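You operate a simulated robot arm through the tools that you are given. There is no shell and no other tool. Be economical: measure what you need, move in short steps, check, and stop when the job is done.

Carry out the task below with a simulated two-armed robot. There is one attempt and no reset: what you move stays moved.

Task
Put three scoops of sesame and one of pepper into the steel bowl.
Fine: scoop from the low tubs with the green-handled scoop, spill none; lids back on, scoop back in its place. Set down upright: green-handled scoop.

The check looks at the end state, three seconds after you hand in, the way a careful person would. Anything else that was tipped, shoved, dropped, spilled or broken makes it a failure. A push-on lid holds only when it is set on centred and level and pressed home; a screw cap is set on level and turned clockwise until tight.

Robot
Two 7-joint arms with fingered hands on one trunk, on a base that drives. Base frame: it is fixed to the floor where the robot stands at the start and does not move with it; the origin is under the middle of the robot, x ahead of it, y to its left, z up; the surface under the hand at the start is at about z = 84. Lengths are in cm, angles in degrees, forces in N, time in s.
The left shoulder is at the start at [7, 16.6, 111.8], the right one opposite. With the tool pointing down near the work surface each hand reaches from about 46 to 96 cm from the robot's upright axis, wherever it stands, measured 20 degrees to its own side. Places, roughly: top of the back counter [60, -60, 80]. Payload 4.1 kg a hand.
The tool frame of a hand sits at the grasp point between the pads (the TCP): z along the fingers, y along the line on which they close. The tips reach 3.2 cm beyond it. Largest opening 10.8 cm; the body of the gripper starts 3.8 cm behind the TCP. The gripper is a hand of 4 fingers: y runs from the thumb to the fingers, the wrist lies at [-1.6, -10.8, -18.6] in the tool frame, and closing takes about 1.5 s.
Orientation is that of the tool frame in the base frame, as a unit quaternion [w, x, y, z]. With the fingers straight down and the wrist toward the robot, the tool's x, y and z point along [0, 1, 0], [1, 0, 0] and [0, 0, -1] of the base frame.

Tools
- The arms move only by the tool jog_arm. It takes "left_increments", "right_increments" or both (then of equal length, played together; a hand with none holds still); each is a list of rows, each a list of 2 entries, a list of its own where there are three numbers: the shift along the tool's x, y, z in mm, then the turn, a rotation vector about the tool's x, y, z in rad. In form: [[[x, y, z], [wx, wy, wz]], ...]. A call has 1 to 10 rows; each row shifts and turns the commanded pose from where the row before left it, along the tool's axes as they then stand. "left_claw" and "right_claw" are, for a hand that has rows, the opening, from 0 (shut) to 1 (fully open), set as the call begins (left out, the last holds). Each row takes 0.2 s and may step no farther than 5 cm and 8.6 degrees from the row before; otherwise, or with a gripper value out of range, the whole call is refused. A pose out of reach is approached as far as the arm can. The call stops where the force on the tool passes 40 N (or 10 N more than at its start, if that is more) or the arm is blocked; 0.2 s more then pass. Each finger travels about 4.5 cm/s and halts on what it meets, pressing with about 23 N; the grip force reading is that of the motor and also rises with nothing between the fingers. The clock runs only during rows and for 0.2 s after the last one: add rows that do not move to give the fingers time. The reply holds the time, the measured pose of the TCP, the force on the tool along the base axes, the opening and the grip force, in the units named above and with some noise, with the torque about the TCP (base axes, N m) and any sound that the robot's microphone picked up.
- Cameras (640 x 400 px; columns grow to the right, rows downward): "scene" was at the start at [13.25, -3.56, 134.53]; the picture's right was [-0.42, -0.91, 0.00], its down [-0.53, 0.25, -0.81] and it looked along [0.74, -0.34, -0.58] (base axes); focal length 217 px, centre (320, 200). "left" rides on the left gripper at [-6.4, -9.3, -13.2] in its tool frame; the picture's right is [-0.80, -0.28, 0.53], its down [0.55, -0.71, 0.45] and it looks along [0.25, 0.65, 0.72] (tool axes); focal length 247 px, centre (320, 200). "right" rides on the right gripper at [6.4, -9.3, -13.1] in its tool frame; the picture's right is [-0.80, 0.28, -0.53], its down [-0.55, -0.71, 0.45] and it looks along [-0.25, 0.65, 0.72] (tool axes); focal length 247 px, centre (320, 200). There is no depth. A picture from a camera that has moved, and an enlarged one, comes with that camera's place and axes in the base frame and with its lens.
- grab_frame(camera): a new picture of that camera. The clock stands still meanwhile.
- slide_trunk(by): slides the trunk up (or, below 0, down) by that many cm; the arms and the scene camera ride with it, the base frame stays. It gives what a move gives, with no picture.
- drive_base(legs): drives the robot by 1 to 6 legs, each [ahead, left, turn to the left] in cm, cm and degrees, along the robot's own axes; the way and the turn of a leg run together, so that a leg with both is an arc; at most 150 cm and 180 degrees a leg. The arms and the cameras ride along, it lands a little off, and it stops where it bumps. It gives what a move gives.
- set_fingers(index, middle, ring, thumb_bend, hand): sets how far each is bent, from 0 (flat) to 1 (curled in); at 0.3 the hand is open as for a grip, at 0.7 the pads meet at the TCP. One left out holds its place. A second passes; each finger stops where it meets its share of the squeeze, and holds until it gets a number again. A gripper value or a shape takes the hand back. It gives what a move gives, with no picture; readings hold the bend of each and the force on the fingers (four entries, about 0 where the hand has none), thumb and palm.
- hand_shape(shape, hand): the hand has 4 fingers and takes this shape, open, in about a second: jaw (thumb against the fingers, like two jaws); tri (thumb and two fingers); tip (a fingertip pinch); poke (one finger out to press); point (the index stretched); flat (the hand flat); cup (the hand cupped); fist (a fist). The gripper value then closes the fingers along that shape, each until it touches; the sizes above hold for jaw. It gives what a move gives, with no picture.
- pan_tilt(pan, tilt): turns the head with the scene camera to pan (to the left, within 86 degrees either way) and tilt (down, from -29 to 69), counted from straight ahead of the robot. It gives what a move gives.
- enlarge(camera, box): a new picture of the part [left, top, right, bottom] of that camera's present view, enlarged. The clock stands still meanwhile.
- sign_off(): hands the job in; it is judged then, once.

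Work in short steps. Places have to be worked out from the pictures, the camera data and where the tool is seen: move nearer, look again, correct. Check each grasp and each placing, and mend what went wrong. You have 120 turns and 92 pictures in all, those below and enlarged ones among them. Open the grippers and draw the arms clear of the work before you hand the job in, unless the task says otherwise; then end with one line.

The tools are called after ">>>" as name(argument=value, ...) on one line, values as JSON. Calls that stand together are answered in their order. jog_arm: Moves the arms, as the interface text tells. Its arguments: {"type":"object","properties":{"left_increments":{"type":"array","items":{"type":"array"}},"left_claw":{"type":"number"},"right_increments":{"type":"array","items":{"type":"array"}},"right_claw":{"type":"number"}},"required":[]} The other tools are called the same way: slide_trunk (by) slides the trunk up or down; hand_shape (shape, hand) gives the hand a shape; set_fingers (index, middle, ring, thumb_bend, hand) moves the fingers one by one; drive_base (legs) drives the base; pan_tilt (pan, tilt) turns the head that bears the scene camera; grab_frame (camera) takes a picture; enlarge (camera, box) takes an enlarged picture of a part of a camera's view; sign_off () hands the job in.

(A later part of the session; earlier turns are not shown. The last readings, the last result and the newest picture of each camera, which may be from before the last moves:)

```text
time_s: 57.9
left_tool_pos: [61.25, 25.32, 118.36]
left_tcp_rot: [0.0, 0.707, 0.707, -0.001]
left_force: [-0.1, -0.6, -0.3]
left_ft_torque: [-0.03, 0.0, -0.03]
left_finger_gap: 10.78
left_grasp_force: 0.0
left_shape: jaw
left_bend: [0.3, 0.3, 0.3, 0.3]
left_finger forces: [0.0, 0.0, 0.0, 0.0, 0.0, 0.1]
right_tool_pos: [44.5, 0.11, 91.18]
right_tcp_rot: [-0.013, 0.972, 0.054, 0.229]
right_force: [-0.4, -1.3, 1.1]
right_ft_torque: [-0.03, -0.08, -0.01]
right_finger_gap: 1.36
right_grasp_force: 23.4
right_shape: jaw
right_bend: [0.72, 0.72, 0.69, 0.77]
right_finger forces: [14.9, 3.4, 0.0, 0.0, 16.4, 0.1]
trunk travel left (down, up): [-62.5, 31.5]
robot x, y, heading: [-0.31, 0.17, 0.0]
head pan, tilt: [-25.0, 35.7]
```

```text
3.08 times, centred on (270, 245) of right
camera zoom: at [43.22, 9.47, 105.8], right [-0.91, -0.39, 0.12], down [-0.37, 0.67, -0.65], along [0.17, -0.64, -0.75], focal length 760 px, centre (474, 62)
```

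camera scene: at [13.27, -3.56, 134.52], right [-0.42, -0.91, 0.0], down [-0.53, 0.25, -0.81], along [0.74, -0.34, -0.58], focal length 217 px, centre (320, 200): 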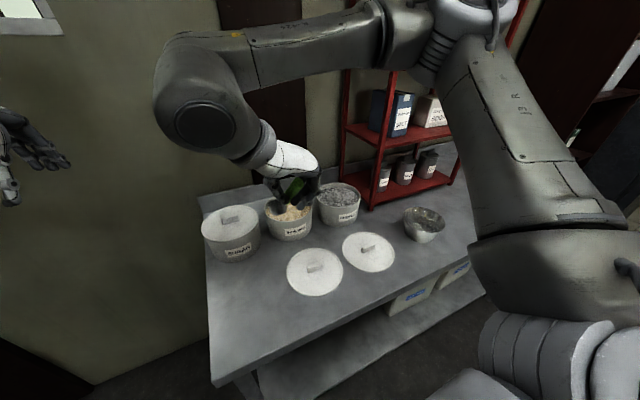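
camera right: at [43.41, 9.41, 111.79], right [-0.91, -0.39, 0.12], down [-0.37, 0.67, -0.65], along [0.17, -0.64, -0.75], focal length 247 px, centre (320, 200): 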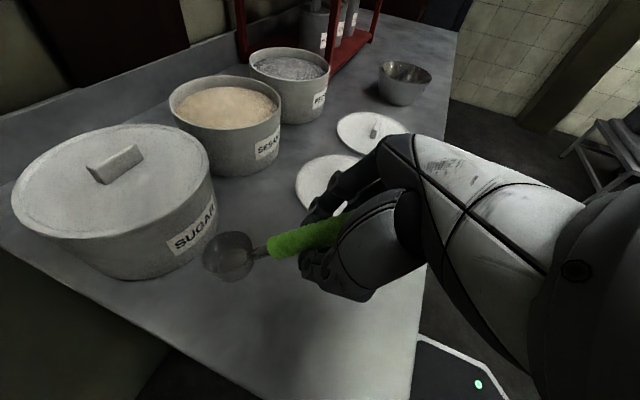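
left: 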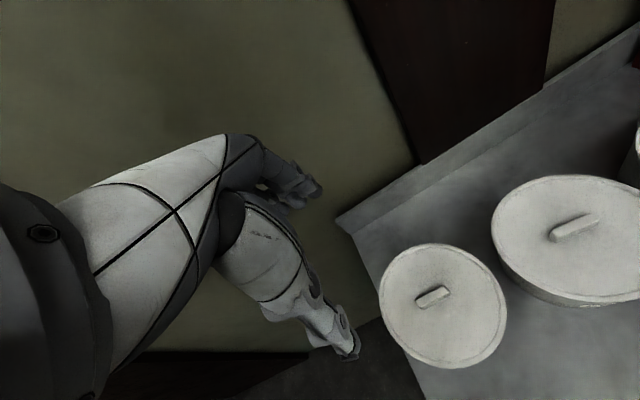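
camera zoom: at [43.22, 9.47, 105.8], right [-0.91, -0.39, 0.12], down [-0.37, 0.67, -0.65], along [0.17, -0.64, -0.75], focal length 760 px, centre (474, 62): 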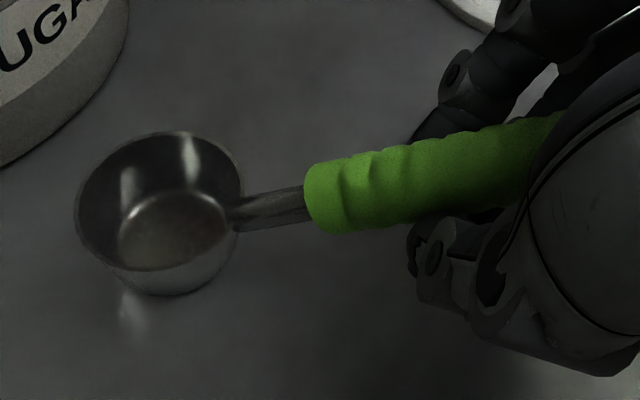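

The cup rests on the counter. I'll open slowly, lift straight up, and look.

>>> jog_arm(right_increments=[[[0, 0, 0], [0, 0, 0]], [[0, 0, 0], [0, 0, 0]], [[0, 0, 0], [0, 0, 0]], [[0, 0, 0], [0, 0, 0]]], right_claw=0.4)

>>> jog_arm(right_increments=[[[0, 0, 0], [0, 0, 0]], [[0, 0, 0], [0, 0, 0]], [[9, 0, -17.8], [0, 0, 0]], [[18, 0, -35.6], [0, 0, 0]], [[18, 0, -35.6], [0, 0, 0]], [[18, 0, -35.6], [0, 0, 0]]], right_claw=0.7)

>>> jog_arm(right_increments=[[[0, 0, 0], [0, -0.13, 0]], [[0, 0, 0], [0, -0.13, 0]], [[0, 0, 0], [0, -0.13, 0]], [[0, 0, 0], [0, -0.13, 0]], [[0, 0, 0], [0, -0.13, 0]], [[0, 0, 0], [0, -0.13, 0]], [[0, 0, 0], [0, -0.12, 0]]])

>>> grab_frame(camera="right")

>>> enlarge(camera="scene", box=[190, 240, 290, 320])

```text
time_s: 58.9
left_tool_pos: [61.2, 25.28, 118.29]
left_tcp_rot: [0.0, 0.707, 0.707, 0.0]
left_force: [-0.2, 0.1, 0.0]
left_ft_torque: [-0.01, -0.03, 0.01]
left_finger_gap: 10.76
left_grasp_force: 0.1
left_shape: jaw
left_bend: [0.3, 0.3, 0.3, 0.3]
left_finger forces: [0.0, 0.0, 0.0, 0.1, 0.0, 0.0]
right_tool_pos: [44.41, 0.17, 91.21]
right_tcp_rot: [-0.012, 0.972, 0.055, 0.228]
right_force: [0.3, -0.7, 0.1]
right_ft_torque: [0.03, 0.01, 0.02]
right_finger_gap: 4.29
right_grasp_force: 0.0
right_shape: jaw
right_bend: [0.74, 0.49, 0.47, 0.73]
right_finger forces: [0.0, 0.1, 0.0, 0.0, 0.0, 0.0]
trunk travel left (down, up): [-62.5, 31.5]
robot x, y, heading: [0.11, 0.55, -0.0]
head pan, tilt: [-25.0, 35.7]
```

```text
time_s: 60.3
left_tool_pos: [61.11, 25.16, 118.43]
left_tcp_rot: [0.0, 0.707, 0.707, 0.0]
left_force: [-0.1, 0.1, 0.3]
left_ft_torque: [-0.03, 0.0, 0.0]
left_finger_gap: 10.76
left_grasp_force: 0.0
left_shape: jaw
left_bend: [0.3, 0.3, 0.3, 0.3]
left_finger forces: [0.0, 0.0, 0.0, 0.0, 0.1, 0.1]
right_tool_pos: [44.63, 0.23, 105.02]
right_tcp_rot: [-0.012, 0.972, 0.054, 0.228]
right_force: [0.8, 0.7, 0.9]
right_ft_torque: [0.0, 0.0, 0.04]
right_finger_gap: 7.51
right_grasp_force: 0.2
right_shape: jaw
right_bend: [0.27, 0.38, 0.35, 0.61]
right_finger forces: [0.0, 0.1, 0.1, 0.0, 0.1, 0.1]
trunk travel left (down, up): [-62.5, 31.5]
robot x, y, heading: [-0.13, -0.09, 0.1]
head pan, tilt: [-25.0, 35.7]
```

```text
time_s: 61.9
left_tool_pos: [61.24, 25.39, 118.21]
left_tcp_rot: [-0.001, 0.707, 0.707, -0.001]
left_force: [0.0, -0.4, -0.1]
left_ft_torque: [-0.02, -0.02, -0.02]
left_finger_gap: 10.77
left_grasp_force: 0.1
left_shape: jaw
left_bend: [0.3, 0.3, 0.3, 0.3]
left_finger forces: [0.0, 0.1, 0.0, 0.0, 0.0, 0.0]
right_tool_pos: [44.44, 0.24, 104.97]
right_tcp_rot: [0.013, 0.974, 0.054, -0.219]
right_force: [-0.4, 0.0, 0.8]
right_ft_torque: [0.0, 0.02, 0.02]
right_finger_gap: 7.53
right_grasp_force: 0.2
right_shape: jaw
right_bend: [0.27, 0.38, 0.35, 0.61]
right_finger forces: [0.1, 0.0, 0.0, 0.1, 0.0, 0.0]
trunk travel left (down, up): [-62.5, 31.5]
robot x, y, heading: [-0.11, -0.28, 0.0]
head pan, tilt: [-25.0, 35.7]
```

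```text
40 pictures are left
camera right: at [54.8, 10.79, 114.15], right [-0.46, -0.33, 0.82], down [-0.76, 0.62, -0.17], along [-0.46, -0.71, -0.54], focal length 247 px, centre (320, 200)
```

right: 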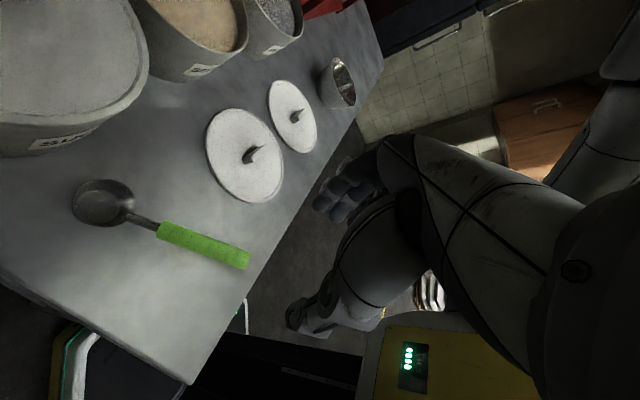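

```text
5.00 times, centred on (240, 280) of scene
camera zoom: at [13.26, -3.51, 134.53], right [-0.42, -0.91, 0.0], down [-0.53, 0.25, -0.81], along [0.74, -0.34, -0.58], focal length 1084 px, centre (720, -200)
```

zoom: 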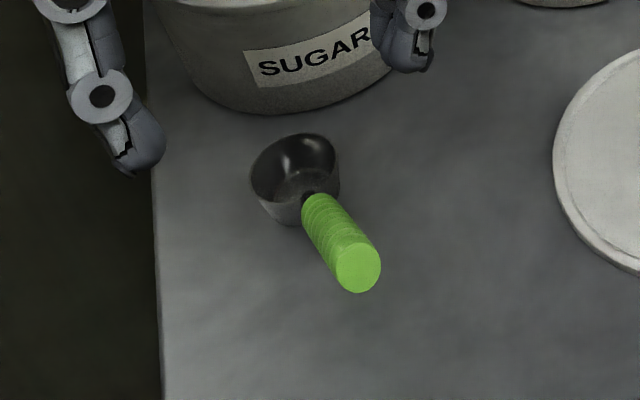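

The scoop stands upright near its place, with its handle now running from (49.3,1.3,89.4) to (41.9,-0.5,93.7). I'll align the hand square to the handle, descend most of the way and check.

>>> jog_arm(right_increments=[[[0, 0, 0], [-0.056, 0, -0.117]], [[17, 0, 33.5], [0, 0, 0]], [[17, 0, 33.5], [0, 0, 0]], [[15, 0, 30], [0, 0, 0]]])

>>> grab_frame(camera="right")

>>> enlarge(camera="scene", box=[180, 220, 300, 320])

```text
time_s: 62.9
left_tool_pos: [61.4, 25.35, 118.28]
left_tcp_rot: [-0.001, 0.706, 0.708, 0.0]
left_force: [-0.6, 0.5, 0.1]
left_ft_torque: [0.0, 0.02, 0.01]
left_finger_gap: 10.76
left_grasp_force: 0.0
left_shape: jaw
left_bend: [0.3, 0.3, 0.3, 0.3]
left_finger forces: [0.0, 0.0, 0.0, 0.0, 0.0, 0.0]
right_tool_pos: [44.88, 0.22, 93.8]
right_tcp_rot: [0.028, 0.969, 0.117, -0.216]
right_force: [-0.1, 0.5, -0.3]
right_ft_torque: [0.02, 0.01, 0.02]
right_finger_gap: 7.53
right_grasp_force: 0.1
right_shape: jaw
right_bend: [0.27, 0.38, 0.35, 0.61]
right_finger forces: [0.1, 0.1, 0.1, 0.1, 0.1, 0.0]
trunk travel left (down, up): [-62.5, 31.5]
robot x, y, heading: [-0.0, -0.18, -0.1]
head pan, tilt: [-25.0, 35.7]
```

```text
38 pictures are left
camera right: at [53.77, 12.03, 103.06], right [-0.41, -0.39, 0.82], down [-0.84, 0.52, -0.17], along [-0.36, -0.76, -0.54], focal length 247 px, centre (320, 200)
```

right: 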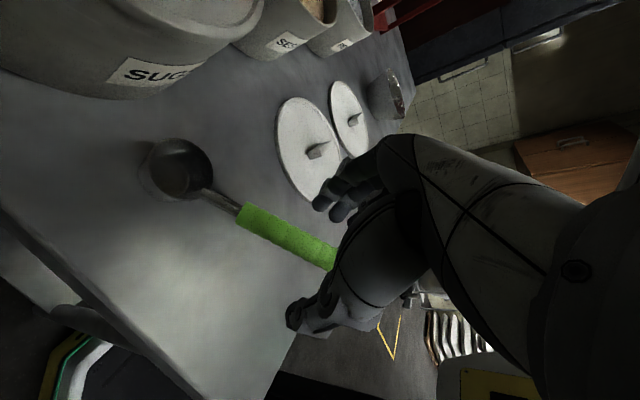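

```text
4.00 times, centred on (240, 270) of scene
camera zoom: at [13.33, -3.56, 134.53], right [-0.42, -0.91, 0.0], down [-0.53, 0.25, -0.81], along [0.74, -0.34, -0.58], focal length 867 px, centre (640, -80)
```

zoom: 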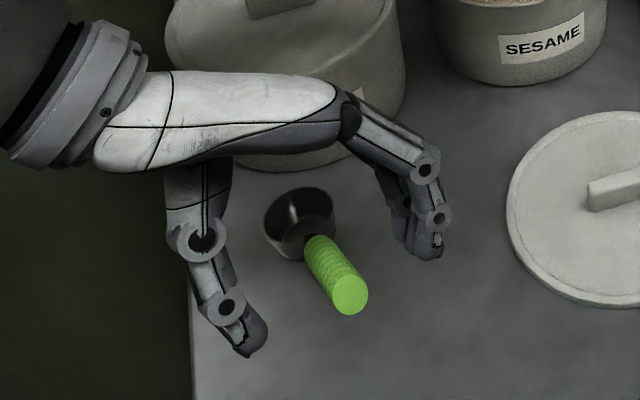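

The fingers straddle the handle squarely. I'll go down the last 4 cm and close.

>>> jog_arm(right_increments=[[[9, 0, 18], [0, 0, 0]], [[9, 0, 16], [0, 0, 0]], [[0, 0, 0], [0, 0, 0]]])

>>> jog_arm(right_increments=[[[0, 0, 0], [0, 0, 0]], [[0, 0, 0], [0, 0, 0]], [[0, 0, 0], [0, 0, 0]], [[0, 0, 0], [0, 0, 0]], [[0, 0, 0], [0, 0, 0]], [[0, 0, 0], [0, 0, 0]], [[0, 0, 0], [0, 0, 0]]], right_claw=0)

>>> grab_frame(camera="right")

>>> enlarge(camera="scene", box=[180, 220, 300, 320])

```text
time_s: 63.7
left_tool_pos: [61.29, 25.31, 118.27]
left_tcp_rot: [0.0, 0.707, 0.707, 0.0]
left_force: [0.5, -0.5, -0.1]
left_ft_torque: [0.03, 0.0, 0.0]
left_finger_gap: 10.74
left_grasp_force: 0.0
left_shape: jaw
left_bend: [0.3, 0.3, 0.3, 0.3]
left_finger forces: [0.0, 0.0, 0.0, 0.1, 0.0, 0.0]
right_tool_pos: [45.11, 0.32, 90.34]
right_tcp_rot: [0.028, 0.969, 0.117, -0.217]
right_force: [-0.7, -0.4, 0.3]
right_ft_torque: [-0.01, 0.03, 0.04]
right_finger_gap: 7.54
right_grasp_force: 0.0
right_shape: jaw
right_bend: [0.27, 0.38, 0.35, 0.61]
right_finger forces: [0.1, 0.0, 0.0, 0.0, 0.0, 0.0]
trunk travel left (down, up): [-62.5, 31.5]
robot x, y, heading: [-0.05, -0.18, -0.0]
head pan, tilt: [-25.0, 35.7]
```

```text
time_s: 65.3
left_tool_pos: [61.17, 25.19, 118.32]
left_tcp_rot: [-0.001, 0.706, 0.708, 0.001]
left_force: [0.2, -0.9, -0.8]
left_ft_torque: [0.03, -0.02, 0.0]
left_finger_gap: 10.78
left_grasp_force: 0.2
left_shape: jaw
left_bend: [0.3, 0.3, 0.3, 0.3]
left_finger forces: [0.1, 0.0, 0.0, 0.0, 0.0, 0.0]
right_tool_pos: [45.03, 0.36, 90.4]
right_tcp_rot: [0.028, 0.969, 0.117, -0.216]
right_force: [-0.7, -0.5, 0.1]
right_ft_torque: [-0.07, 0.0, -0.01]
right_finger_gap: 0.19
right_grasp_force: 23.3
right_shape: jaw
right_bend: [0.72, 0.7, 0.7, 0.75]
right_finger forces: [5.3, 0.0, 0.0, 0.1, 3.5, 0.0]
trunk travel left (down, up): [-62.5, 31.5]
robot x, y, heading: [0.05, -0.37, -0.2]
head pan, tilt: [-25.0, 35.7]
```

```text
36 pictures are left
camera right: at [53.94, 12.13, 99.58], right [-0.41, -0.39, 0.82], down [-0.84, 0.52, -0.17], along [-0.36, -0.76, -0.54], focal length 247 px, centre (320, 200)
```

right: 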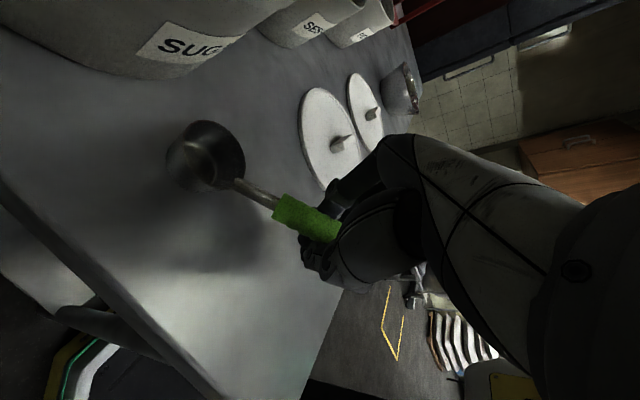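

```text
4.00 times, centred on (240, 270) of scene
camera zoom: at [13.24, -3.55, 134.53], right [-0.42, -0.91, 0.0], down [-0.53, 0.25, -0.81], along [0.74, -0.34, -0.58], focal length 867 px, centre (640, -80)
```

zoom: 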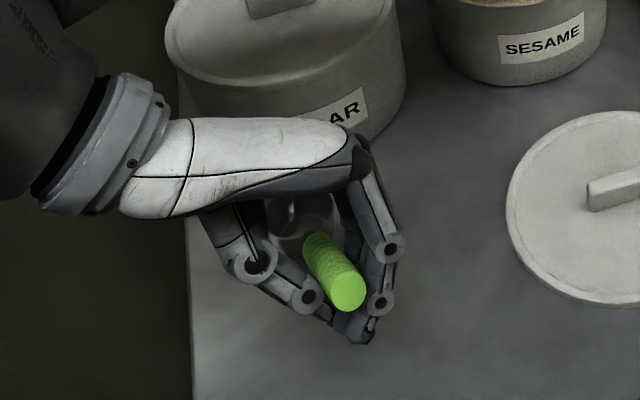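

The fingers closed below the handle and aren't squeezing it. I'll open, back off 1.6 cm along the fingers so the handle sits at the pads, and close again.

>>> jog_arm(right_increments=[[[0, 0, 0], [0, 0, 0]], [[0, 0, 0], [0, 0, 0]], [[0, 0, 0], [0, 0, 0]], [[0, 0, 0], [0, 0, 0]], [[0, 0, -8], [0, 0, 0]], [[0, 0, -8], [0, 0, 0]]], right_claw=0.5)

>>> jog_arm(right_increments=[[[0, 0, 0], [0, 0, 0]], [[0, 0, 0], [0, 0, 0]], [[0, 0, 0], [0, 0, 0]], [[0, 0, 0], [0, 0, 0]], [[0, 0, 0], [0, 0, 0]], [[0, 0, 0], [0, 0, 0]]], right_claw=0)

>>> enlarge(camera="scene", box=[180, 220, 300, 320])

```text
time_s: 66.7
left_tool_pos: [61.29, 25.3, 118.18]
left_tcp_rot: [0.0, 0.707, 0.707, 0.001]
left_force: [-0.1, 0.1, 0.8]
left_ft_torque: [0.0, 0.02, 0.02]
left_finger_gap: 10.79
left_grasp_force: 0.0
left_shape: jaw
left_bend: [0.3, 0.3, 0.3, 0.3]
left_finger forces: [0.1, 0.0, 0.0, 0.0, 0.0, 0.2]
right_tool_pos: [45.78, 0.42, 91.85]
right_tcp_rot: [0.027, 0.969, 0.117, -0.217]
right_force: [0.7, -0.8, 0.1]
right_ft_torque: [-0.01, 0.0, 0.01]
right_finger_gap: 5.37
right_grasp_force: 0.0
right_shape: jaw
right_bend: [0.74, 0.45, 0.42, 0.71]
right_finger forces: [0.0, 0.0, 0.0, 0.1, 0.0, 0.0]
trunk travel left (down, up): [-62.5, 31.5]
robot x, y, heading: [0.15, -0.29, -0.2]
head pan, tilt: [-25.0, 35.7]
```

```text
time_s: 68.1
left_tool_pos: [61.29, 25.26, 118.29]
left_tcp_rot: [0.0, 0.708, 0.707, 0.0]
left_force: [0.5, -0.1, -0.1]
left_ft_torque: [0.02, -0.03, 0.03]
left_finger_gap: 10.77
left_grasp_force: 0.1
left_shape: jaw
left_bend: [0.3, 0.3, 0.3, 0.3]
left_finger forces: [0.0, 0.0, 0.0, 0.1, 0.0, 0.0]
right_tool_pos: [45.6, 0.4, 91.74]
right_tcp_rot: [0.028, 0.969, 0.117, -0.216]
right_force: [-0.3, 0.0, 0.4]
right_ft_torque: [0.02, -0.01, 0.02]
right_finger_gap: 0.82
right_grasp_force: 23.2
right_shape: jaw
right_bend: [0.73, 0.71, 0.7, 0.78]
right_finger forces: [4.6, 0.0, 1.3, 0.0, 13.0, 0.1]
trunk travel left (down, up): [-62.5, 31.5]
robot x, y, heading: [0.39, 0.11, 0.1]
head pan, tilt: [-25.0, 35.7]
```

```text
4.00 times, centred on (240, 270) of scene
camera zoom: at [13.25, -3.55, 134.53], right [-0.42, -0.91, 0.0], down [-0.53, 0.25, -0.81], along [0.74, -0.34, -0.58], focal length 867 px, centre (640, -80)
```

zoom: 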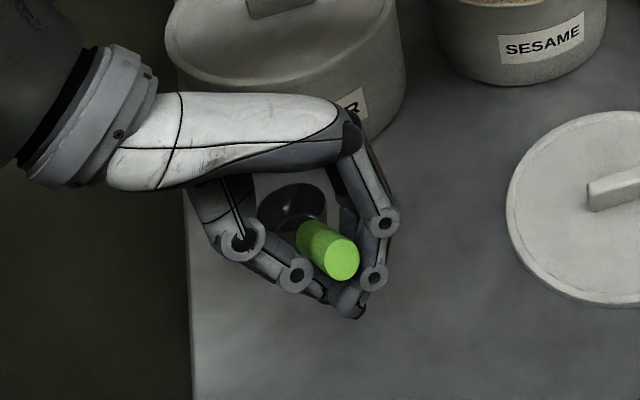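

The handle is still caged above the pads. A power grasp looks stronger: I'll lower the hand so the palm nears the handle, then curl all the fingers around it.

>>> jog_arm(right_increments=[[[0, 0, 8], [0, 0, 0]], [[0, 0, 8], [0, 0, 0]], [[0, 0, 4], [0, 0, 0]], [[0, 0, 4], [0, 0, 0]]], right_claw=0.15)

>>> set_fingers(hand="right", index=1, middle=1, ring=1, thumb_bend=1)

>>> grab_frame(camera="right")

>>> enlarge(camera="scene", box=[180, 220, 300, 320])

```text
time_s: 69.1
left_tool_pos: [61.28, 25.2, 118.23]
left_tcp_rot: [0.0, 0.707, 0.707, 0.0]
left_force: [0.4, -0.2, -0.3]
left_ft_torque: [0.0, -0.03, 0.0]
left_finger_gap: 10.75
left_grasp_force: 0.2
left_shape: jaw
left_bend: [0.3, 0.3, 0.3, 0.3]
left_finger forces: [0.0, 0.1, 0.0, 0.1, 0.1, 0.0]
right_tool_pos: [44.5, 0.31, 89.49]
right_tcp_rot: [0.029, 0.969, 0.117, -0.215]
right_force: [0.1, 0.3, 0.2]
right_ft_torque: [0.0, -0.01, -0.05]
right_finger_gap: 1.63
right_grasp_force: 0.0
right_shape: jaw
right_bend: [0.73, 0.62, 0.6, 0.74]
right_finger forces: [0.0, 0.0, 0.0, 0.0, 0.0, 0.0]
trunk travel left (down, up): [-62.5, 31.5]
robot x, y, heading: [-0.28, -0.35, -0.3]
head pan, tilt: [-25.0, 35.7]
```

```text
time_s: 70.1
left_tool_pos: [61.27, 25.34, 118.24]
left_tcp_rot: [0.0, 0.707, 0.707, 0.0]
left_force: [1.2, 0.2, -0.3]
left_ft_torque: [0.01, 0.0, 0.01]
left_finger_gap: 10.76
left_grasp_force: 0.1
left_shape: jaw
left_bend: [0.3, 0.3, 0.3, 0.3]
left_finger forces: [0.1, 0.1, 0.0, 0.0, 0.1, 0.0]
right_tool_pos: [44.59, 0.31, 89.47]
right_tcp_rot: [0.028, 0.969, 0.117, -0.216]
right_force: [0.7, 0.1, -0.3]
right_ft_torque: [0.0, 0.0, -0.03]
right_finger_gap: 0.26
right_grasp_force: 4.3
right_shape: fingers
right_bend: [0.87, 0.99, 1.0, 0.99]
right_finger forces: [0.0, 6.0, 2.4, 0.0, 0.0, 0.0]
trunk travel left (down, up): [-62.5, 31.5]
robot x, y, heading: [-0.13, 0.02, 0.1]
head pan, tilt: [-25.0, 35.7]
```

```text
33 pictures are left
camera right: at [53.41, 12.08, 98.69], right [-0.41, -0.39, 0.82], down [-0.84, 0.52, -0.17], along [-0.36, -0.76, -0.54], focal length 247 px, centre (320, 200)
```

right: 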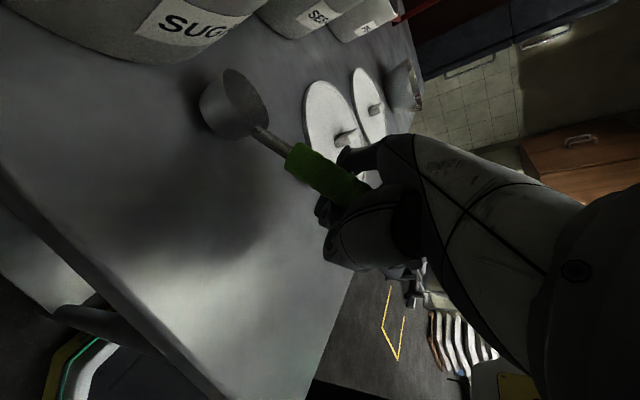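

```text
4.00 times, centred on (240, 270) of scene
camera zoom: at [13.25, -3.55, 134.53], right [-0.42, -0.91, 0.0], down [-0.53, 0.25, -0.81], along [0.74, -0.34, -0.58], focal length 867 px, centre (640, -80)
```

zoom: 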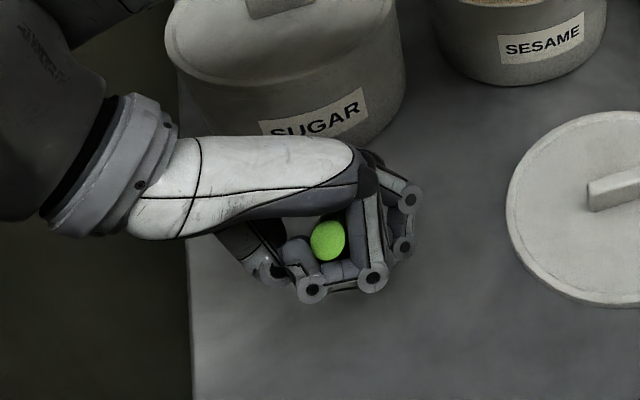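

The curl lifted and rolled the scoop without squeezing it, so this grip is poor. I'll uncurl gradually to let the scoop settle back on its base, and check.

>>> set_fingers(hand="right", index=0.75, middle=0.75, ring=0.75, thumb_bend=0.75)

>>> set_fingers(hand="right", index=0.55, middle=0.55, ring=0.55, thumb_bend=0.55)

>>> jog_arm(right_increments=[[[0, 0, 0], [0, 0, 0]], [[0, 0, 0], [0, 0, 0]], [[0, 0, 0], [0, 0, 0]], [[0, 0, 0], [0, 0, 0]]], right_claw=0.7)

>>> grab_frame(camera="right")

>>> enlarge(camera="scene", box=[180, 220, 300, 320])

```text
time_s: 71.1
left_tool_pos: [61.27, 25.33, 118.27]
left_tcp_rot: [0.001, 0.707, 0.707, 0.001]
left_force: [0.2, 0.1, 0.4]
left_ft_torque: [-0.03, -0.02, 0.01]
left_finger_gap: 10.72
left_grasp_force: 0.1
left_shape: jaw
left_bend: [0.3, 0.3, 0.3, 0.3]
left_finger forces: [0.0, 0.1, 0.1, 0.0, 0.0, 0.0]
right_tool_pos: [44.66, 0.3, 89.49]
right_tcp_rot: [0.028, 0.969, 0.117, -0.217]
right_force: [-0.3, 0.1, -1.1]
right_ft_torque: [-0.01, 0.02, 0.06]
right_finger_gap: 0.01
right_grasp_force: 0.0
right_shape: fingers
right_bend: [0.72, 0.75, 0.75, 0.77]
right_finger forces: [0.1, 0.0, 0.0, 0.0, 0.0, 0.1]
trunk travel left (down, up): [-62.5, 31.5]
robot x, y, heading: [0.16, 0.02, -0.2]
head pan, tilt: [-25.0, 35.7]
```

```text
time_s: 72.1
left_tool_pos: [61.31, 25.32, 118.28]
left_tcp_rot: [0.0, 0.708, 0.707, 0.0]
left_force: [0.6, -0.2, 0.4]
left_ft_torque: [0.0, -0.01, -0.01]
left_finger_gap: 10.79
left_grasp_force: 0.2
left_shape: jaw
left_bend: [0.3, 0.3, 0.3, 0.3]
left_finger forces: [0.0, 0.0, 0.0, 0.0, 0.1, 0.1]
right_tool_pos: [44.6, 0.3, 89.55]
right_tcp_rot: [0.028, 0.969, 0.117, -0.216]
right_force: [0.6, 0.7, -0.5]
right_ft_torque: [-0.02, 0.01, -0.01]
right_finger_gap: 4.19
right_grasp_force: 0.1
right_shape: fingers
right_bend: [0.55, 0.55, 0.55, 0.55]
right_finger forces: [0.0, 0.1, 0.0, 0.0, 0.1, 0.0]
trunk travel left (down, up): [-62.5, 31.5]
robot x, y, heading: [-0.1, -0.37, 0.1]
head pan, tilt: [-25.0, 35.7]
```

```text
time_s: 73.1
left_tool_pos: [61.24, 25.42, 118.31]
left_tcp_rot: [0.0, 0.707, 0.708, 0.0]
left_force: [0.9, 0.1, -0.8]
left_ft_torque: [0.0, -0.01, -0.01]
left_finger_gap: 10.76
left_grasp_force: 0.0
left_shape: jaw
left_bend: [0.3, 0.3, 0.3, 0.3]
left_finger forces: [0.0, 0.0, 0.0, 0.0, 0.0, 0.0]
right_tool_pos: [44.59, 0.28, 89.53]
right_tcp_rot: [0.028, 0.969, 0.116, -0.217]
right_force: [0.4, 0.9, 0.5]
right_ft_torque: [-0.01, -0.02, 0.02]
right_finger_gap: 7.5
right_grasp_force: 0.1
right_shape: jaw
right_bend: [0.27, 0.38, 0.35, 0.61]
right_finger forces: [0.1, 0.0, 0.0, 0.1, 0.1, 0.0]
trunk travel left (down, up): [-62.5, 31.5]
robot x, y, heading: [-0.16, 0.11, -0.1]
head pan, tilt: [-25.0, 35.7]
```

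```text
31 pictures are left
camera right: at [53.41, 12.08, 98.69], right [-0.41, -0.39, 0.82], down [-0.84, 0.52, -0.17], along [-0.36, -0.76, -0.54], focal length 247 px, centre (320, 200)
```

right: 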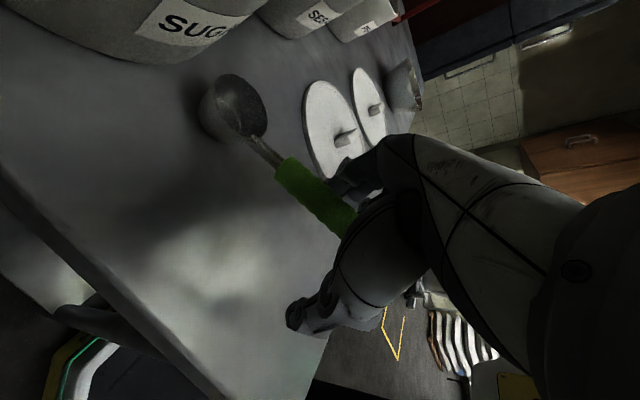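

```text
4.00 times, centred on (240, 270) of scene
camera zoom: at [13.25, -3.55, 134.53], right [-0.42, -0.91, 0.0], down [-0.53, 0.25, -0.81], along [0.74, -0.34, -0.58], focal length 867 px, centre (640, -80)
```

zoom: 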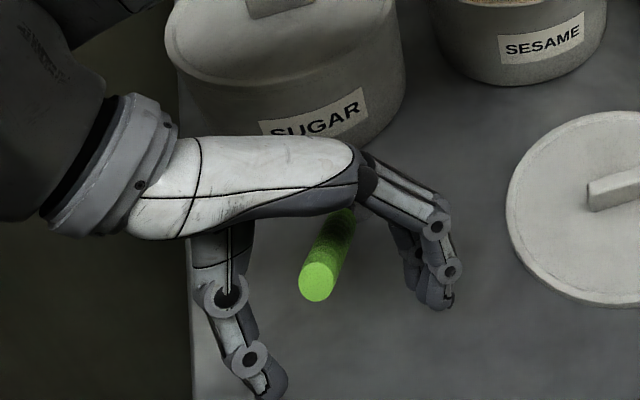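

The scoop seems upright but has turned. I'll lift the hand to the earlier viewing pose with fingers straight down and relocate it.

>>> jog_arm(right_increments=[[[0, 0, -40], [0, 0, 0]], [[0, 0, -40], [0, 0, 0]], [[0, 0, -40], [0, 0.11, 0]], [[0, 0, -40], [0, 0.11, 0]], [[0, 0, -40], [0, 0.11, 0]], [[-40, 0, 0], [0, 0.11, 0]], [[-40, 0, 0], [0, 0, 0]]])

>>> enlarge(camera="right", box=[100, 200, 340, 370])

>>> enlarge(camera="scene", box=[190, 240, 290, 320])

```text
time_s: 74.7
left_tool_pos: [61.17, 25.29, 118.28]
left_tcp_rot: [0.0, 0.707, 0.707, -0.001]
left_force: [-1.0, 0.0, -0.2]
left_ft_torque: [-0.01, 0.02, -0.01]
left_finger_gap: 10.79
left_grasp_force: 0.0
left_shape: jaw
left_bend: [0.3, 0.3, 0.3, 0.3]
left_finger forces: [0.1, 0.0, 0.1, 0.0, 0.0, 0.1]
right_tool_pos: [44.11, 0.32, 108.73]
right_tcp_rot: [0.002, 0.993, 0.121, 0.001]
right_force: [0.0, -0.2, 0.9]
right_ft_torque: [0.01, -0.02, 0.01]
right_finger_gap: 7.53
right_grasp_force: 0.1
right_shape: jaw
right_bend: [0.27, 0.38, 0.35, 0.61]
right_finger forces: [0.0, 0.1, 0.0, 0.0, 0.0, 0.0]
trunk travel left (down, up): [-62.5, 31.5]
robot x, y, heading: [-0.2, -0.02, -0.3]
head pan, tilt: [-25.0, 35.7]
```

```text
2.35 times, centred on (220, 285) of right
camera zoom: at [48.1, 11.02, 121.88], right [-0.71, -0.46, 0.53], down [-0.7, 0.55, -0.45], along [-0.09, -0.69, -0.72], focal length 581 px, centre (555, 0)
```

zoom: 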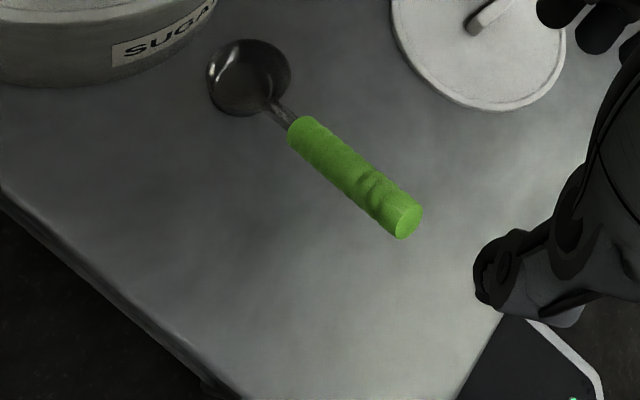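

```text
5.00 times, centred on (240, 280) of scene
camera zoom: at [13.19, -3.54, 134.54], right [-0.42, -0.91, 0.0], down [-0.53, 0.25, -0.81], along [0.74, -0.34, -0.58], focal length 1084 px, centre (720, -200)
```

zoom: 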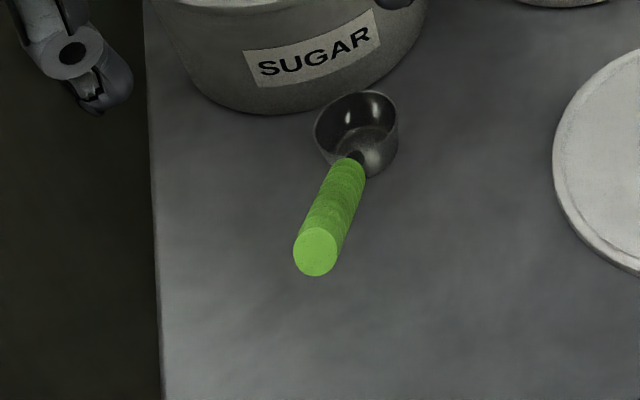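

Located: the handle runs from (50.2,-0.4,89.8) to (43.3,1.0,93.7), with the scoop upright. A better grip comes from the right side with the hand rolled 60°, so the three fingers support the handle from below and the thumb holds from above. I'll rotate the hand into that pose high above.

>>> jog_arm(right_increments=[[[0, 40, 0], [0, 0, 0.111]], [[0, 40, 0], [0, 0, 0.111]], [[0, 0, 0], [0, 0, 0.111]], [[0, 0, 0], [0, 0, 0.11]], [[0, 0, 0], [0.131, 0, 0]], [[0, 0, 0], [0.131, 0, 0]], [[0, 0, 0], [0.131, 0, 0]], [[0, 0, 0], [0.131, 0, 0]], [[0, 0, 0], [0.131, 0, 0]], [[0, 0, 0], [0.131, 0, 0]]])

>>> jog_arm(right_increments=[[[0, 0, 0], [0.131, 0, 0]], [[0, 0, 0], [0.131, 0, 0]], [[0, 0, 0], [0, -0.0625, 0.109]], [[0, 0, 0], [0, -0.0625, 0.109]], [[0, 0, 0], [0, -0.0625, 0.109]], [[0, 0, 0], [0, -0.0625, 0.109]]])

```text
time_s: 76.9
left_tool_pos: [61.35, 25.18, 118.38]
left_tcp_rot: [-0.001, 0.707, 0.707, 0.001]
left_force: [0.3, 0.3, 0.4]
left_ft_torque: [0.01, 0.03, -0.03]
left_finger_gap: 10.76
left_grasp_force: 0.0
left_shape: jaw
left_bend: [0.3, 0.3, 0.3, 0.3]
left_finger forces: [0.0, 0.1, 0.0, 0.1, 0.0, 0.0]
right_tool_pos: [45.46, -7.99, 108.69]
right_tcp_rot: [-0.382, 0.919, -0.093, 0.039]
right_force: [-0.3, -0.2, -0.2]
right_ft_torque: [0.01, -0.04, -0.02]
right_finger_gap: 7.54
right_grasp_force: 0.0
right_shape: jaw
right_bend: [0.27, 0.38, 0.35, 0.61]
right_finger forces: [0.1, 0.0, 0.0, 0.1, 0.0, 0.1]
trunk travel left (down, up): [-62.5, 31.5]
robot x, y, heading: [-0.06, 0.32, 0.0]
head pan, tilt: [-25.0, 35.7]
```

```text
time_s: 78.3
left_tool_pos: [61.22, 25.29, 118.19]
left_tcp_rot: [0.0, 0.707, 0.707, 0.0]
left_force: [0.2, -0.2, 0.6]
left_ft_torque: [-0.02, -0.02, -0.01]
left_finger_gap: 10.77
left_grasp_force: 0.1
left_shape: jaw
left_bend: [0.3, 0.3, 0.3, 0.3]
left_finger forces: [0.0, 0.0, 0.1, 0.0, 0.1, 0.0]
right_tool_pos: [45.58, -7.82, 108.61]
right_tcp_rot: [-0.502, 0.822, -0.21, -0.166]
right_force: [0.1, -0.2, -0.3]
right_ft_torque: [-0.01, 0.02, 0.01]
right_finger_gap: 7.54
right_grasp_force: 0.1
right_shape: jaw
right_bend: [0.27, 0.38, 0.35, 0.61]
right_finger forces: [0.0, 0.0, 0.1, 0.1, 0.1, 0.1]
trunk travel left (down, up): [-62.5, 31.5]
robot x, y, heading: [-0.44, 0.04, -0.1]
head pan, tilt: [-25.0, 35.7]
```

The orientation came out as planned: tool x lies along the handle and the fingers point left and down. I'll move to the approach point, advance, and check before the last stretch.

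>>> jog_arm(right_increments=[[[19.3, 22.1, 14.5], [0, 0, 0]], [[19.3, 22.1, 14.5], [0, 0, 0]], [[19.3, 22.1, 14.5], [0, 0, 0]], [[19.3, 22.1, 14.5], [0, 0, 0]], [[0, 0, 25], [0, 0, 0]], [[0, 0, 20], [0, 0, 0]], [[0, 0, 0], [0, 0, 0]]])

>>> grab_frame(camera="right")

>>> enlarge(camera="scene", box=[180, 220, 300, 320])

```text
time_s: 79.9
left_tool_pos: [61.3, 25.28, 118.33]
left_tcp_rot: [0.001, 0.707, 0.707, 0.0]
left_force: [-0.8, -0.1, -0.3]
left_ft_torque: [0.0, -0.01, -0.02]
left_finger_gap: 10.73
left_grasp_force: 0.1
left_shape: jaw
left_bend: [0.3, 0.3, 0.3, 0.3]
left_finger forces: [0.1, 0.1, 0.0, 0.1, 0.0, 0.0]
right_tool_pos: [46.75, -3.71, 93.79]
right_tcp_rot: [-0.503, 0.822, -0.209, -0.165]
right_force: [-0.3, 0.1, 0.2]
right_ft_torque: [0.0, 0.0, -0.02]
right_finger_gap: 7.51
right_grasp_force: 0.1
right_shape: jaw
right_bend: [0.27, 0.38, 0.35, 0.61]
right_finger forces: [0.0, 0.0, 0.1, 0.1, 0.0, 0.1]
trunk travel left (down, up): [-62.5, 31.5]
robot x, y, heading: [-0.21, -0.08, 0.0]
head pan, tilt: [-25.0, 35.7]
```

```text
27 pictures are left
camera right: at [57.68, -12.78, 103.61], right [-0.8, -0.45, 0.4], down [-0.14, 0.79, 0.6], along [-0.59, 0.42, -0.69], focal length 247 px, centre (320, 200)
```

right: 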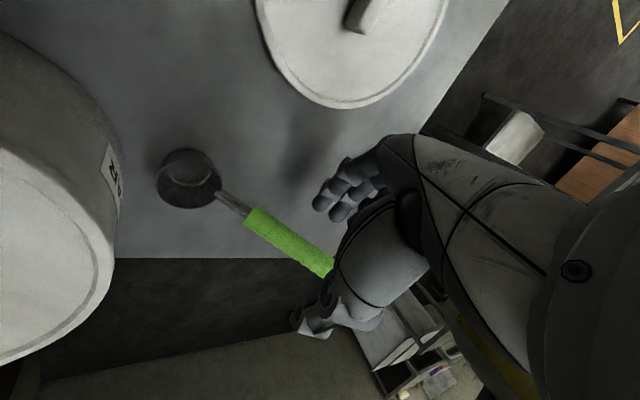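

```text
4.00 times, centred on (240, 270) of scene
camera zoom: at [13.22, -3.59, 134.53], right [-0.42, -0.91, 0.0], down [-0.53, 0.25, -0.81], along [0.74, -0.34, -0.58], focal length 867 px, centre (640, -80)
```

zoom: 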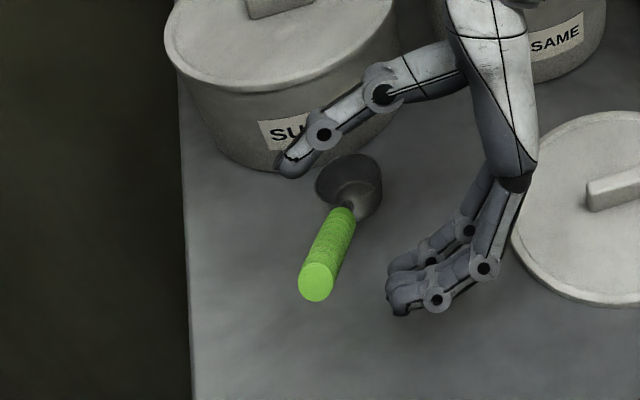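

The handle is centred between thumb and fingers. I'll advance 34 mm and close.

>>> jog_arm(right_increments=[[[1, 0, 17], [0, 0, 0]], [[1, 0, 17], [0, 0, 0]], [[0, 0, 0], [0, 0, 0]]])

>>> jog_arm(right_increments=[[[0, 0, 0], [0, 0, 0]], [[0, 0, 0], [0, 0, 0]], [[0, 0, 0], [0, 0, 0]], [[0, 0, 0], [0, 0, 0]], [[0, 0, 0], [0, 0, 0]], [[0, 0, 0], [0, 0, 0]], [[0, 0, 0], [0, 0, 0]]], right_claw=0)

>>> enlarge(camera="scene", box=[180, 220, 300, 320])

```text
time_s: 80.7
left_tool_pos: [61.33, 25.27, 118.27]
left_tcp_rot: [0.0, 0.707, 0.707, 0.0]
left_force: [-0.1, -0.1, -0.8]
left_ft_torque: [0.03, 0.0, 0.06]
left_finger_gap: 10.75
left_grasp_force: 0.0
left_shape: jaw
left_bend: [0.3, 0.3, 0.3, 0.3]
left_finger forces: [0.0, 0.0, 0.1, 0.0, 0.0, 0.0]
right_tool_pos: [46.94, -0.66, 92.33]
right_tcp_rot: [-0.503, 0.822, -0.209, -0.164]
right_force: [0.6, 0.3, 0.2]
right_ft_torque: [0.01, -0.01, 0.01]
right_finger_gap: 7.52
right_grasp_force: 0.1
right_shape: jaw
right_bend: [0.27, 0.38, 0.35, 0.61]
right_finger forces: [0.0, 0.0, 0.0, 0.0, 0.0, 0.0]
trunk travel left (down, up): [-62.5, 31.5]
robot x, y, heading: [-0.11, -0.05, 0.2]
head pan, tilt: [-25.0, 35.7]
```

```text
time_s: 82.3
left_tool_pos: [61.34, 25.35, 118.29]
left_tcp_rot: [0.0, 0.707, 0.707, 0.0]
left_force: [0.2, -0.6, -0.1]
left_ft_torque: [0.0, -0.02, -0.01]
left_finger_gap: 10.76
left_grasp_force: 0.0
left_shape: jaw
left_bend: [0.3, 0.3, 0.3, 0.3]
left_finger forces: [0.0, 0.0, 0.0, 0.0, 0.1, 0.0]
right_tool_pos: [46.77, -0.62, 92.34]
right_tcp_rot: [-0.503, 0.822, -0.209, -0.165]
right_force: [0.4, -0.2, 0.4]
right_ft_torque: [-0.01, 0.01, 0.01]
right_finger_gap: 0.85
right_grasp_force: 23.2
right_shape: jaw
right_bend: [0.73, 0.71, 0.7, 0.78]
right_finger forces: [5.3, 0.1, 0.0, 0.0, 0.0, 0.0]
trunk travel left (down, up): [-62.5, 31.5]
robot x, y, heading: [-0.33, -0.14, -0.1]
head pan, tilt: [-25.0, 35.7]
```

```text
4.00 times, centred on (240, 270) of scene
camera zoom: at [13.25, -3.56, 134.53], right [-0.42, -0.91, 0.0], down [-0.53, 0.25, -0.81], along [0.74, -0.34, -0.58], focal length 867 px, centre (640, -80)
```

zoom: 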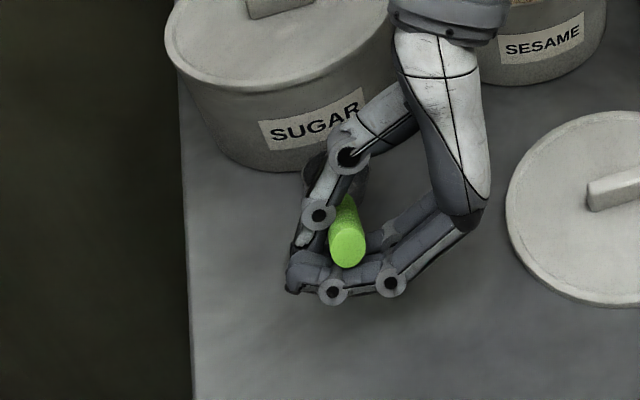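

The fingertips meet past the handle again, so it needs to sit about 2 cm beyond the TCP. I'll open, back off 11 mm, and close.

>>> jog_arm(right_increments=[[[0, 0, 0], [0, 0, 0]], [[0, 0, 0], [0, 0, 0]], [[0, 0, 0], [0, 0, 0]], [[0, 0, 0], [0, 0, 0]], [[0, 0, -11], [0, 0, 0]], [[0, 0, 0], [0, 0, 0]]], right_claw=0.5)

>>> jog_arm(right_increments=[[[0, 0, 0], [0, 0, 0]], [[0, 0, 0], [0, 0, 0]], [[0, 0, 0], [0, 0, 0]], [[0, 0, 0], [0, 0, 0]], [[0, 0, 0], [0, 0, 0]], [[0, 0, 0], [0, 0, 0]]], right_claw=0)

```text
time_s: 83.7
left_tool_pos: [61.18, 25.39, 118.33]
left_tcp_rot: [0.0, 0.707, 0.707, 0.0]
left_force: [0.1, -0.3, -0.6]
left_ft_torque: [-0.01, -0.01, 0.0]
left_finger_gap: 10.77
left_grasp_force: 0.0
left_shape: jaw
left_bend: [0.3, 0.3, 0.3, 0.3]
left_finger forces: [0.1, 0.1, 0.0, 0.0, 0.1, 0.0]
right_tool_pos: [46.85, -1.61, 92.59]
right_tcp_rot: [-0.503, 0.822, -0.21, -0.165]
right_force: [0.6, 0.1, -1.0]
right_ft_torque: [-0.01, 0.02, 0.06]
right_finger_gap: 5.37
right_grasp_force: 0.1
right_shape: jaw
right_bend: [0.74, 0.45, 0.42, 0.71]
right_finger forces: [0.0, 0.0, 0.0, 0.1, 0.0, 0.1]
trunk travel left (down, up): [-62.5, 31.5]
robot x, y, heading: [0.09, 0.25, 0.1]
head pan, tilt: [-25.0, 35.7]
```

```text
time_s: 85.1
left_tool_pos: [61.29, 25.23, 118.25]
left_tcp_rot: [0.0, 0.707, 0.707, -0.001]
left_force: [0.4, -0.1, -0.2]
left_ft_torque: [0.02, 0.0, 0.01]
left_finger_gap: 10.75
left_grasp_force: 0.0
left_shape: jaw
left_bend: [0.3, 0.3, 0.3, 0.3]
left_finger forces: [0.0, 0.1, 0.0, 0.0, 0.0, 0.0]
right_tool_pos: [46.97, -1.75, 92.6]
right_tcp_rot: [-0.503, 0.822, -0.209, -0.164]
right_force: [-0.4, 0.7, -0.9]
right_ft_torque: [0.01, -0.01, 0.01]
right_finger_gap: 0.68
right_grasp_force: 23.2
right_shape: jaw
right_bend: [0.73, 0.7, 0.7, 0.78]
right_finger forces: [4.5, 0.0, 0.1, 0.1, 0.0, 0.0]
trunk travel left (down, up): [-62.5, 31.5]
robot x, y, heading: [0.15, -0.07, -0.0]
head pan, tilt: [-25.0, 35.7]
```

There's still no squeeze, so I need to see where the handle sits relative to the fingers.

>>> enlarge(camera="scene", box=[200, 235, 280, 305])

>>> enlarge(camera="right", box=[150, 120, 390, 350])

```text
5.71 times, centred on (240, 270) of scene
camera zoom: at [13.25, -3.56, 134.53], right [-0.42, -0.91, 0.0], down [-0.53, 0.25, -0.81], along [0.74, -0.34, -0.58], focal length 1238 px, centre (777, -200)
```

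zoom: 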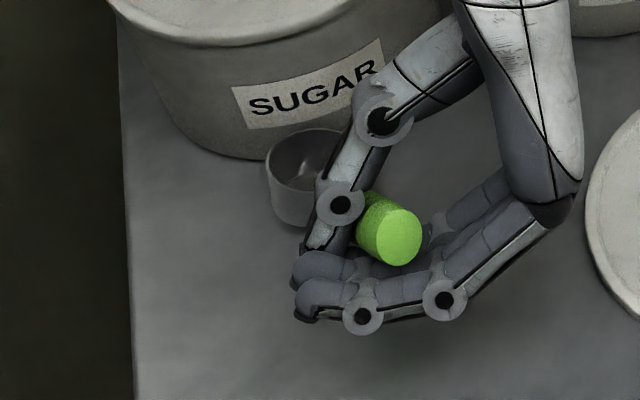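

```text
1.74 times, centred on (270, 235) of right
camera zoom: at [57.89, -10.71, 102.4], right [-0.8, -0.45, 0.4], down [-0.14, 0.79, 0.6], along [-0.59, 0.42, -0.69], focal length 430 px, centre (407, 139)
```

zoom: 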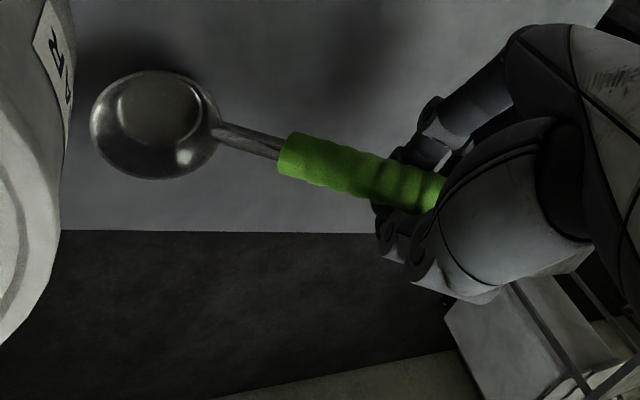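

Closing tends to drag the handle inward toward the palm, so a full power grasp is the natural choice. I'll open, advance until the palm meets the handle, then curl all the fingers.

>>> jog_arm(right_increments=[[[0, 0, 0], [0, 0, 0]], [[0, 0, 0], [0, 0, 0]], [[0, 0, 0], [0, 0, 0]], [[0, 0, 0], [0, 0, 0]], [[0, 0, 8], [0, 0, 0]], [[0, 0, 8], [0, 0, 0]], [[0, 0, 6], [0, 0, 0]], [[0, 0, 5], [0, 0, 0]], [[0, 0, 0], [0, 0, 0]]], right_claw=0.6)

>>> enlarge(camera="scene", box=[200, 235, 280, 305])

```text
time_s: 87.1
left_tool_pos: [61.21, 25.32, 118.28]
left_tcp_rot: [0.0, 0.707, 0.707, 0.0]
left_force: [-0.1, -1.0, -0.7]
left_ft_torque: [-0.02, -0.06, 0.02]
left_finger_gap: 10.77
left_grasp_force: 0.0
left_shape: jaw
left_bend: [0.3, 0.3, 0.3, 0.3]
left_finger forces: [0.0, 0.1, 0.1, 0.0, 0.0, 0.0]
right_tool_pos: [46.92, 0.77, 91.26]
right_tcp_rot: [-0.502, 0.823, -0.21, -0.165]
right_force: [-0.5, 0.9, 0.3]
right_ft_torque: [-0.03, -0.02, -0.01]
right_finger_gap: 6.41
right_grasp_force: 0.1
right_shape: jaw
right_bend: [0.28, 0.41, 0.38, 0.67]
right_finger forces: [0.0, 0.1, 0.0, 0.0, 0.0, 0.1]
trunk travel left (down, up): [-62.5, 31.5]
robot x, y, heading: [0.07, 0.22, -0.0]
head pan, tilt: [-25.0, 35.7]
```

```text
5.71 times, centred on (240, 270) of scene
camera zoom: at [13.24, -3.58, 134.53], right [-0.42, -0.91, 0.0], down [-0.53, 0.25, -0.81], along [0.74, -0.34, -0.58], focal length 1238 px, centre (777, -200)
```

zoom: 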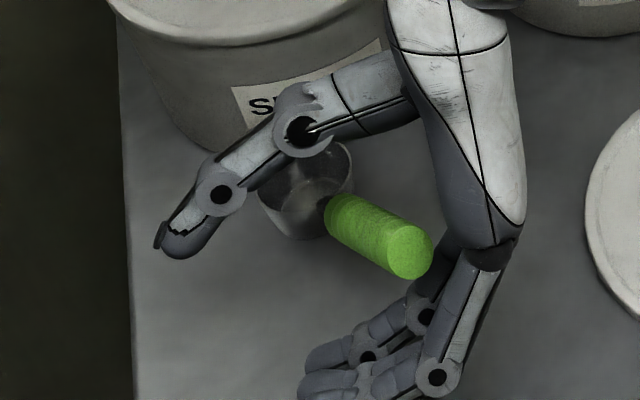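

The handle now lies right by the palm. I'll curl the fingers and then the thumb around it.

>>> set_fingers(hand="right", index=1, middle=1, ring=1)

>>> set_fingers(hand="right", thumb_bend=1)

>>> enlarge(camera="scene", box=[200, 235, 280, 305])

>>> enlarge(camera="right", box=[150, 120, 390, 350])

```text
time_s: 88.1
left_tool_pos: [61.3, 25.32, 118.24]
left_tcp_rot: [0.001, 0.708, 0.707, 0.0]
left_force: [0.1, -0.6, 0.0]
left_ft_torque: [0.01, 0.02, -0.02]
left_finger_gap: 10.74
left_grasp_force: 0.1
left_shape: jaw
left_bend: [0.3, 0.3, 0.3, 0.3]
left_finger forces: [0.0, 0.0, 0.0, 0.1, 0.0, 0.0]
right_tool_pos: [46.89, 0.81, 91.36]
right_tcp_rot: [-0.503, 0.823, -0.209, -0.164]
right_force: [-0.4, -0.5, -0.7]
right_ft_torque: [0.02, 0.06, 0.0]
right_finger_gap: 5.72
right_grasp_force: 11.6
right_shape: fingers
right_bend: [0.99, 1.0, 1.0, 0.67]
right_finger forces: [22.4, 0.6, 0.0, 0.1, 0.0, 0.0]
trunk travel left (down, up): [-62.5, 31.5]
robot x, y, heading: [0.25, -0.18, 0.0]
head pan, tilt: [-25.0, 35.7]
```

```text
time_s: 89.1
left_tool_pos: [61.3, 25.35, 118.25]
left_tcp_rot: [0.0, 0.707, 0.707, 0.0]
left_force: [-0.5, -0.1, 0.5]
left_ft_torque: [0.0, 0.05, 0.03]
left_finger_gap: 10.75
left_grasp_force: 0.0
left_shape: jaw
left_bend: [0.3, 0.3, 0.3, 0.3]
left_finger forces: [0.1, 0.0, 0.0, 0.1, 0.1, 0.1]
right_tool_pos: [46.97, 0.89, 91.34]
right_tcp_rot: [-0.503, 0.823, -0.208, -0.165]
right_force: [-0.8, 0.1, 1.1]
right_ft_torque: [0.04, 0.04, 0.03]
right_finger_gap: 3.65
right_grasp_force: 22.6
right_shape: fingers
right_bend: [1.0, 1.0, 1.0, 0.9]
right_finger forces: [43.6, 0.9, 0.0, 0.0, 0.1, 0.8]
trunk travel left (down, up): [-62.5, 31.5]
robot x, y, heading: [0.24, 0.26, 0.1]
head pan, tilt: [-25.0, 35.7]
```

```text
5.71 times, centred on (240, 270) of scene
camera zoom: at [13.25, -3.56, 134.53], right [-0.42, -0.91, 0.0], down [-0.53, 0.25, -0.81], along [0.74, -0.34, -0.58], focal length 1238 px, centre (777, -200)
```

zoom: 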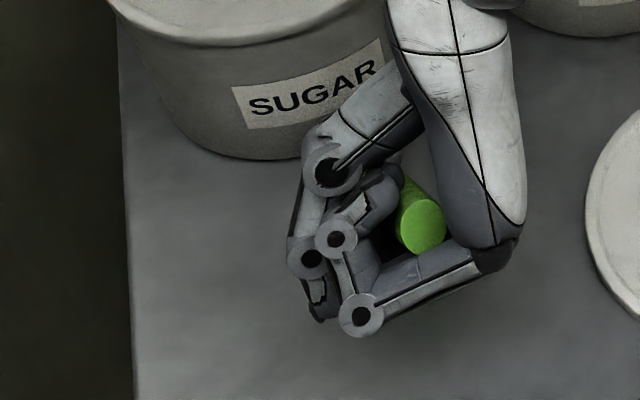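

```text
1.74 times, centred on (270, 235) of right
camera zoom: at [57.89, -8.26, 101.1], right [-0.8, -0.45, 0.4], down [-0.14, 0.79, 0.6], along [-0.59, 0.42, -0.69], focal length 430 px, centre (407, 139)
```

zoom: 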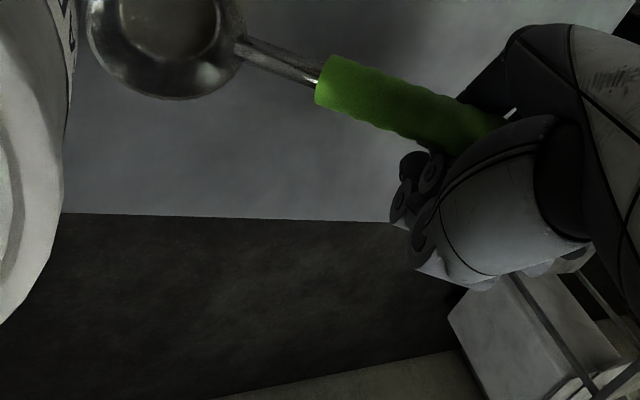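

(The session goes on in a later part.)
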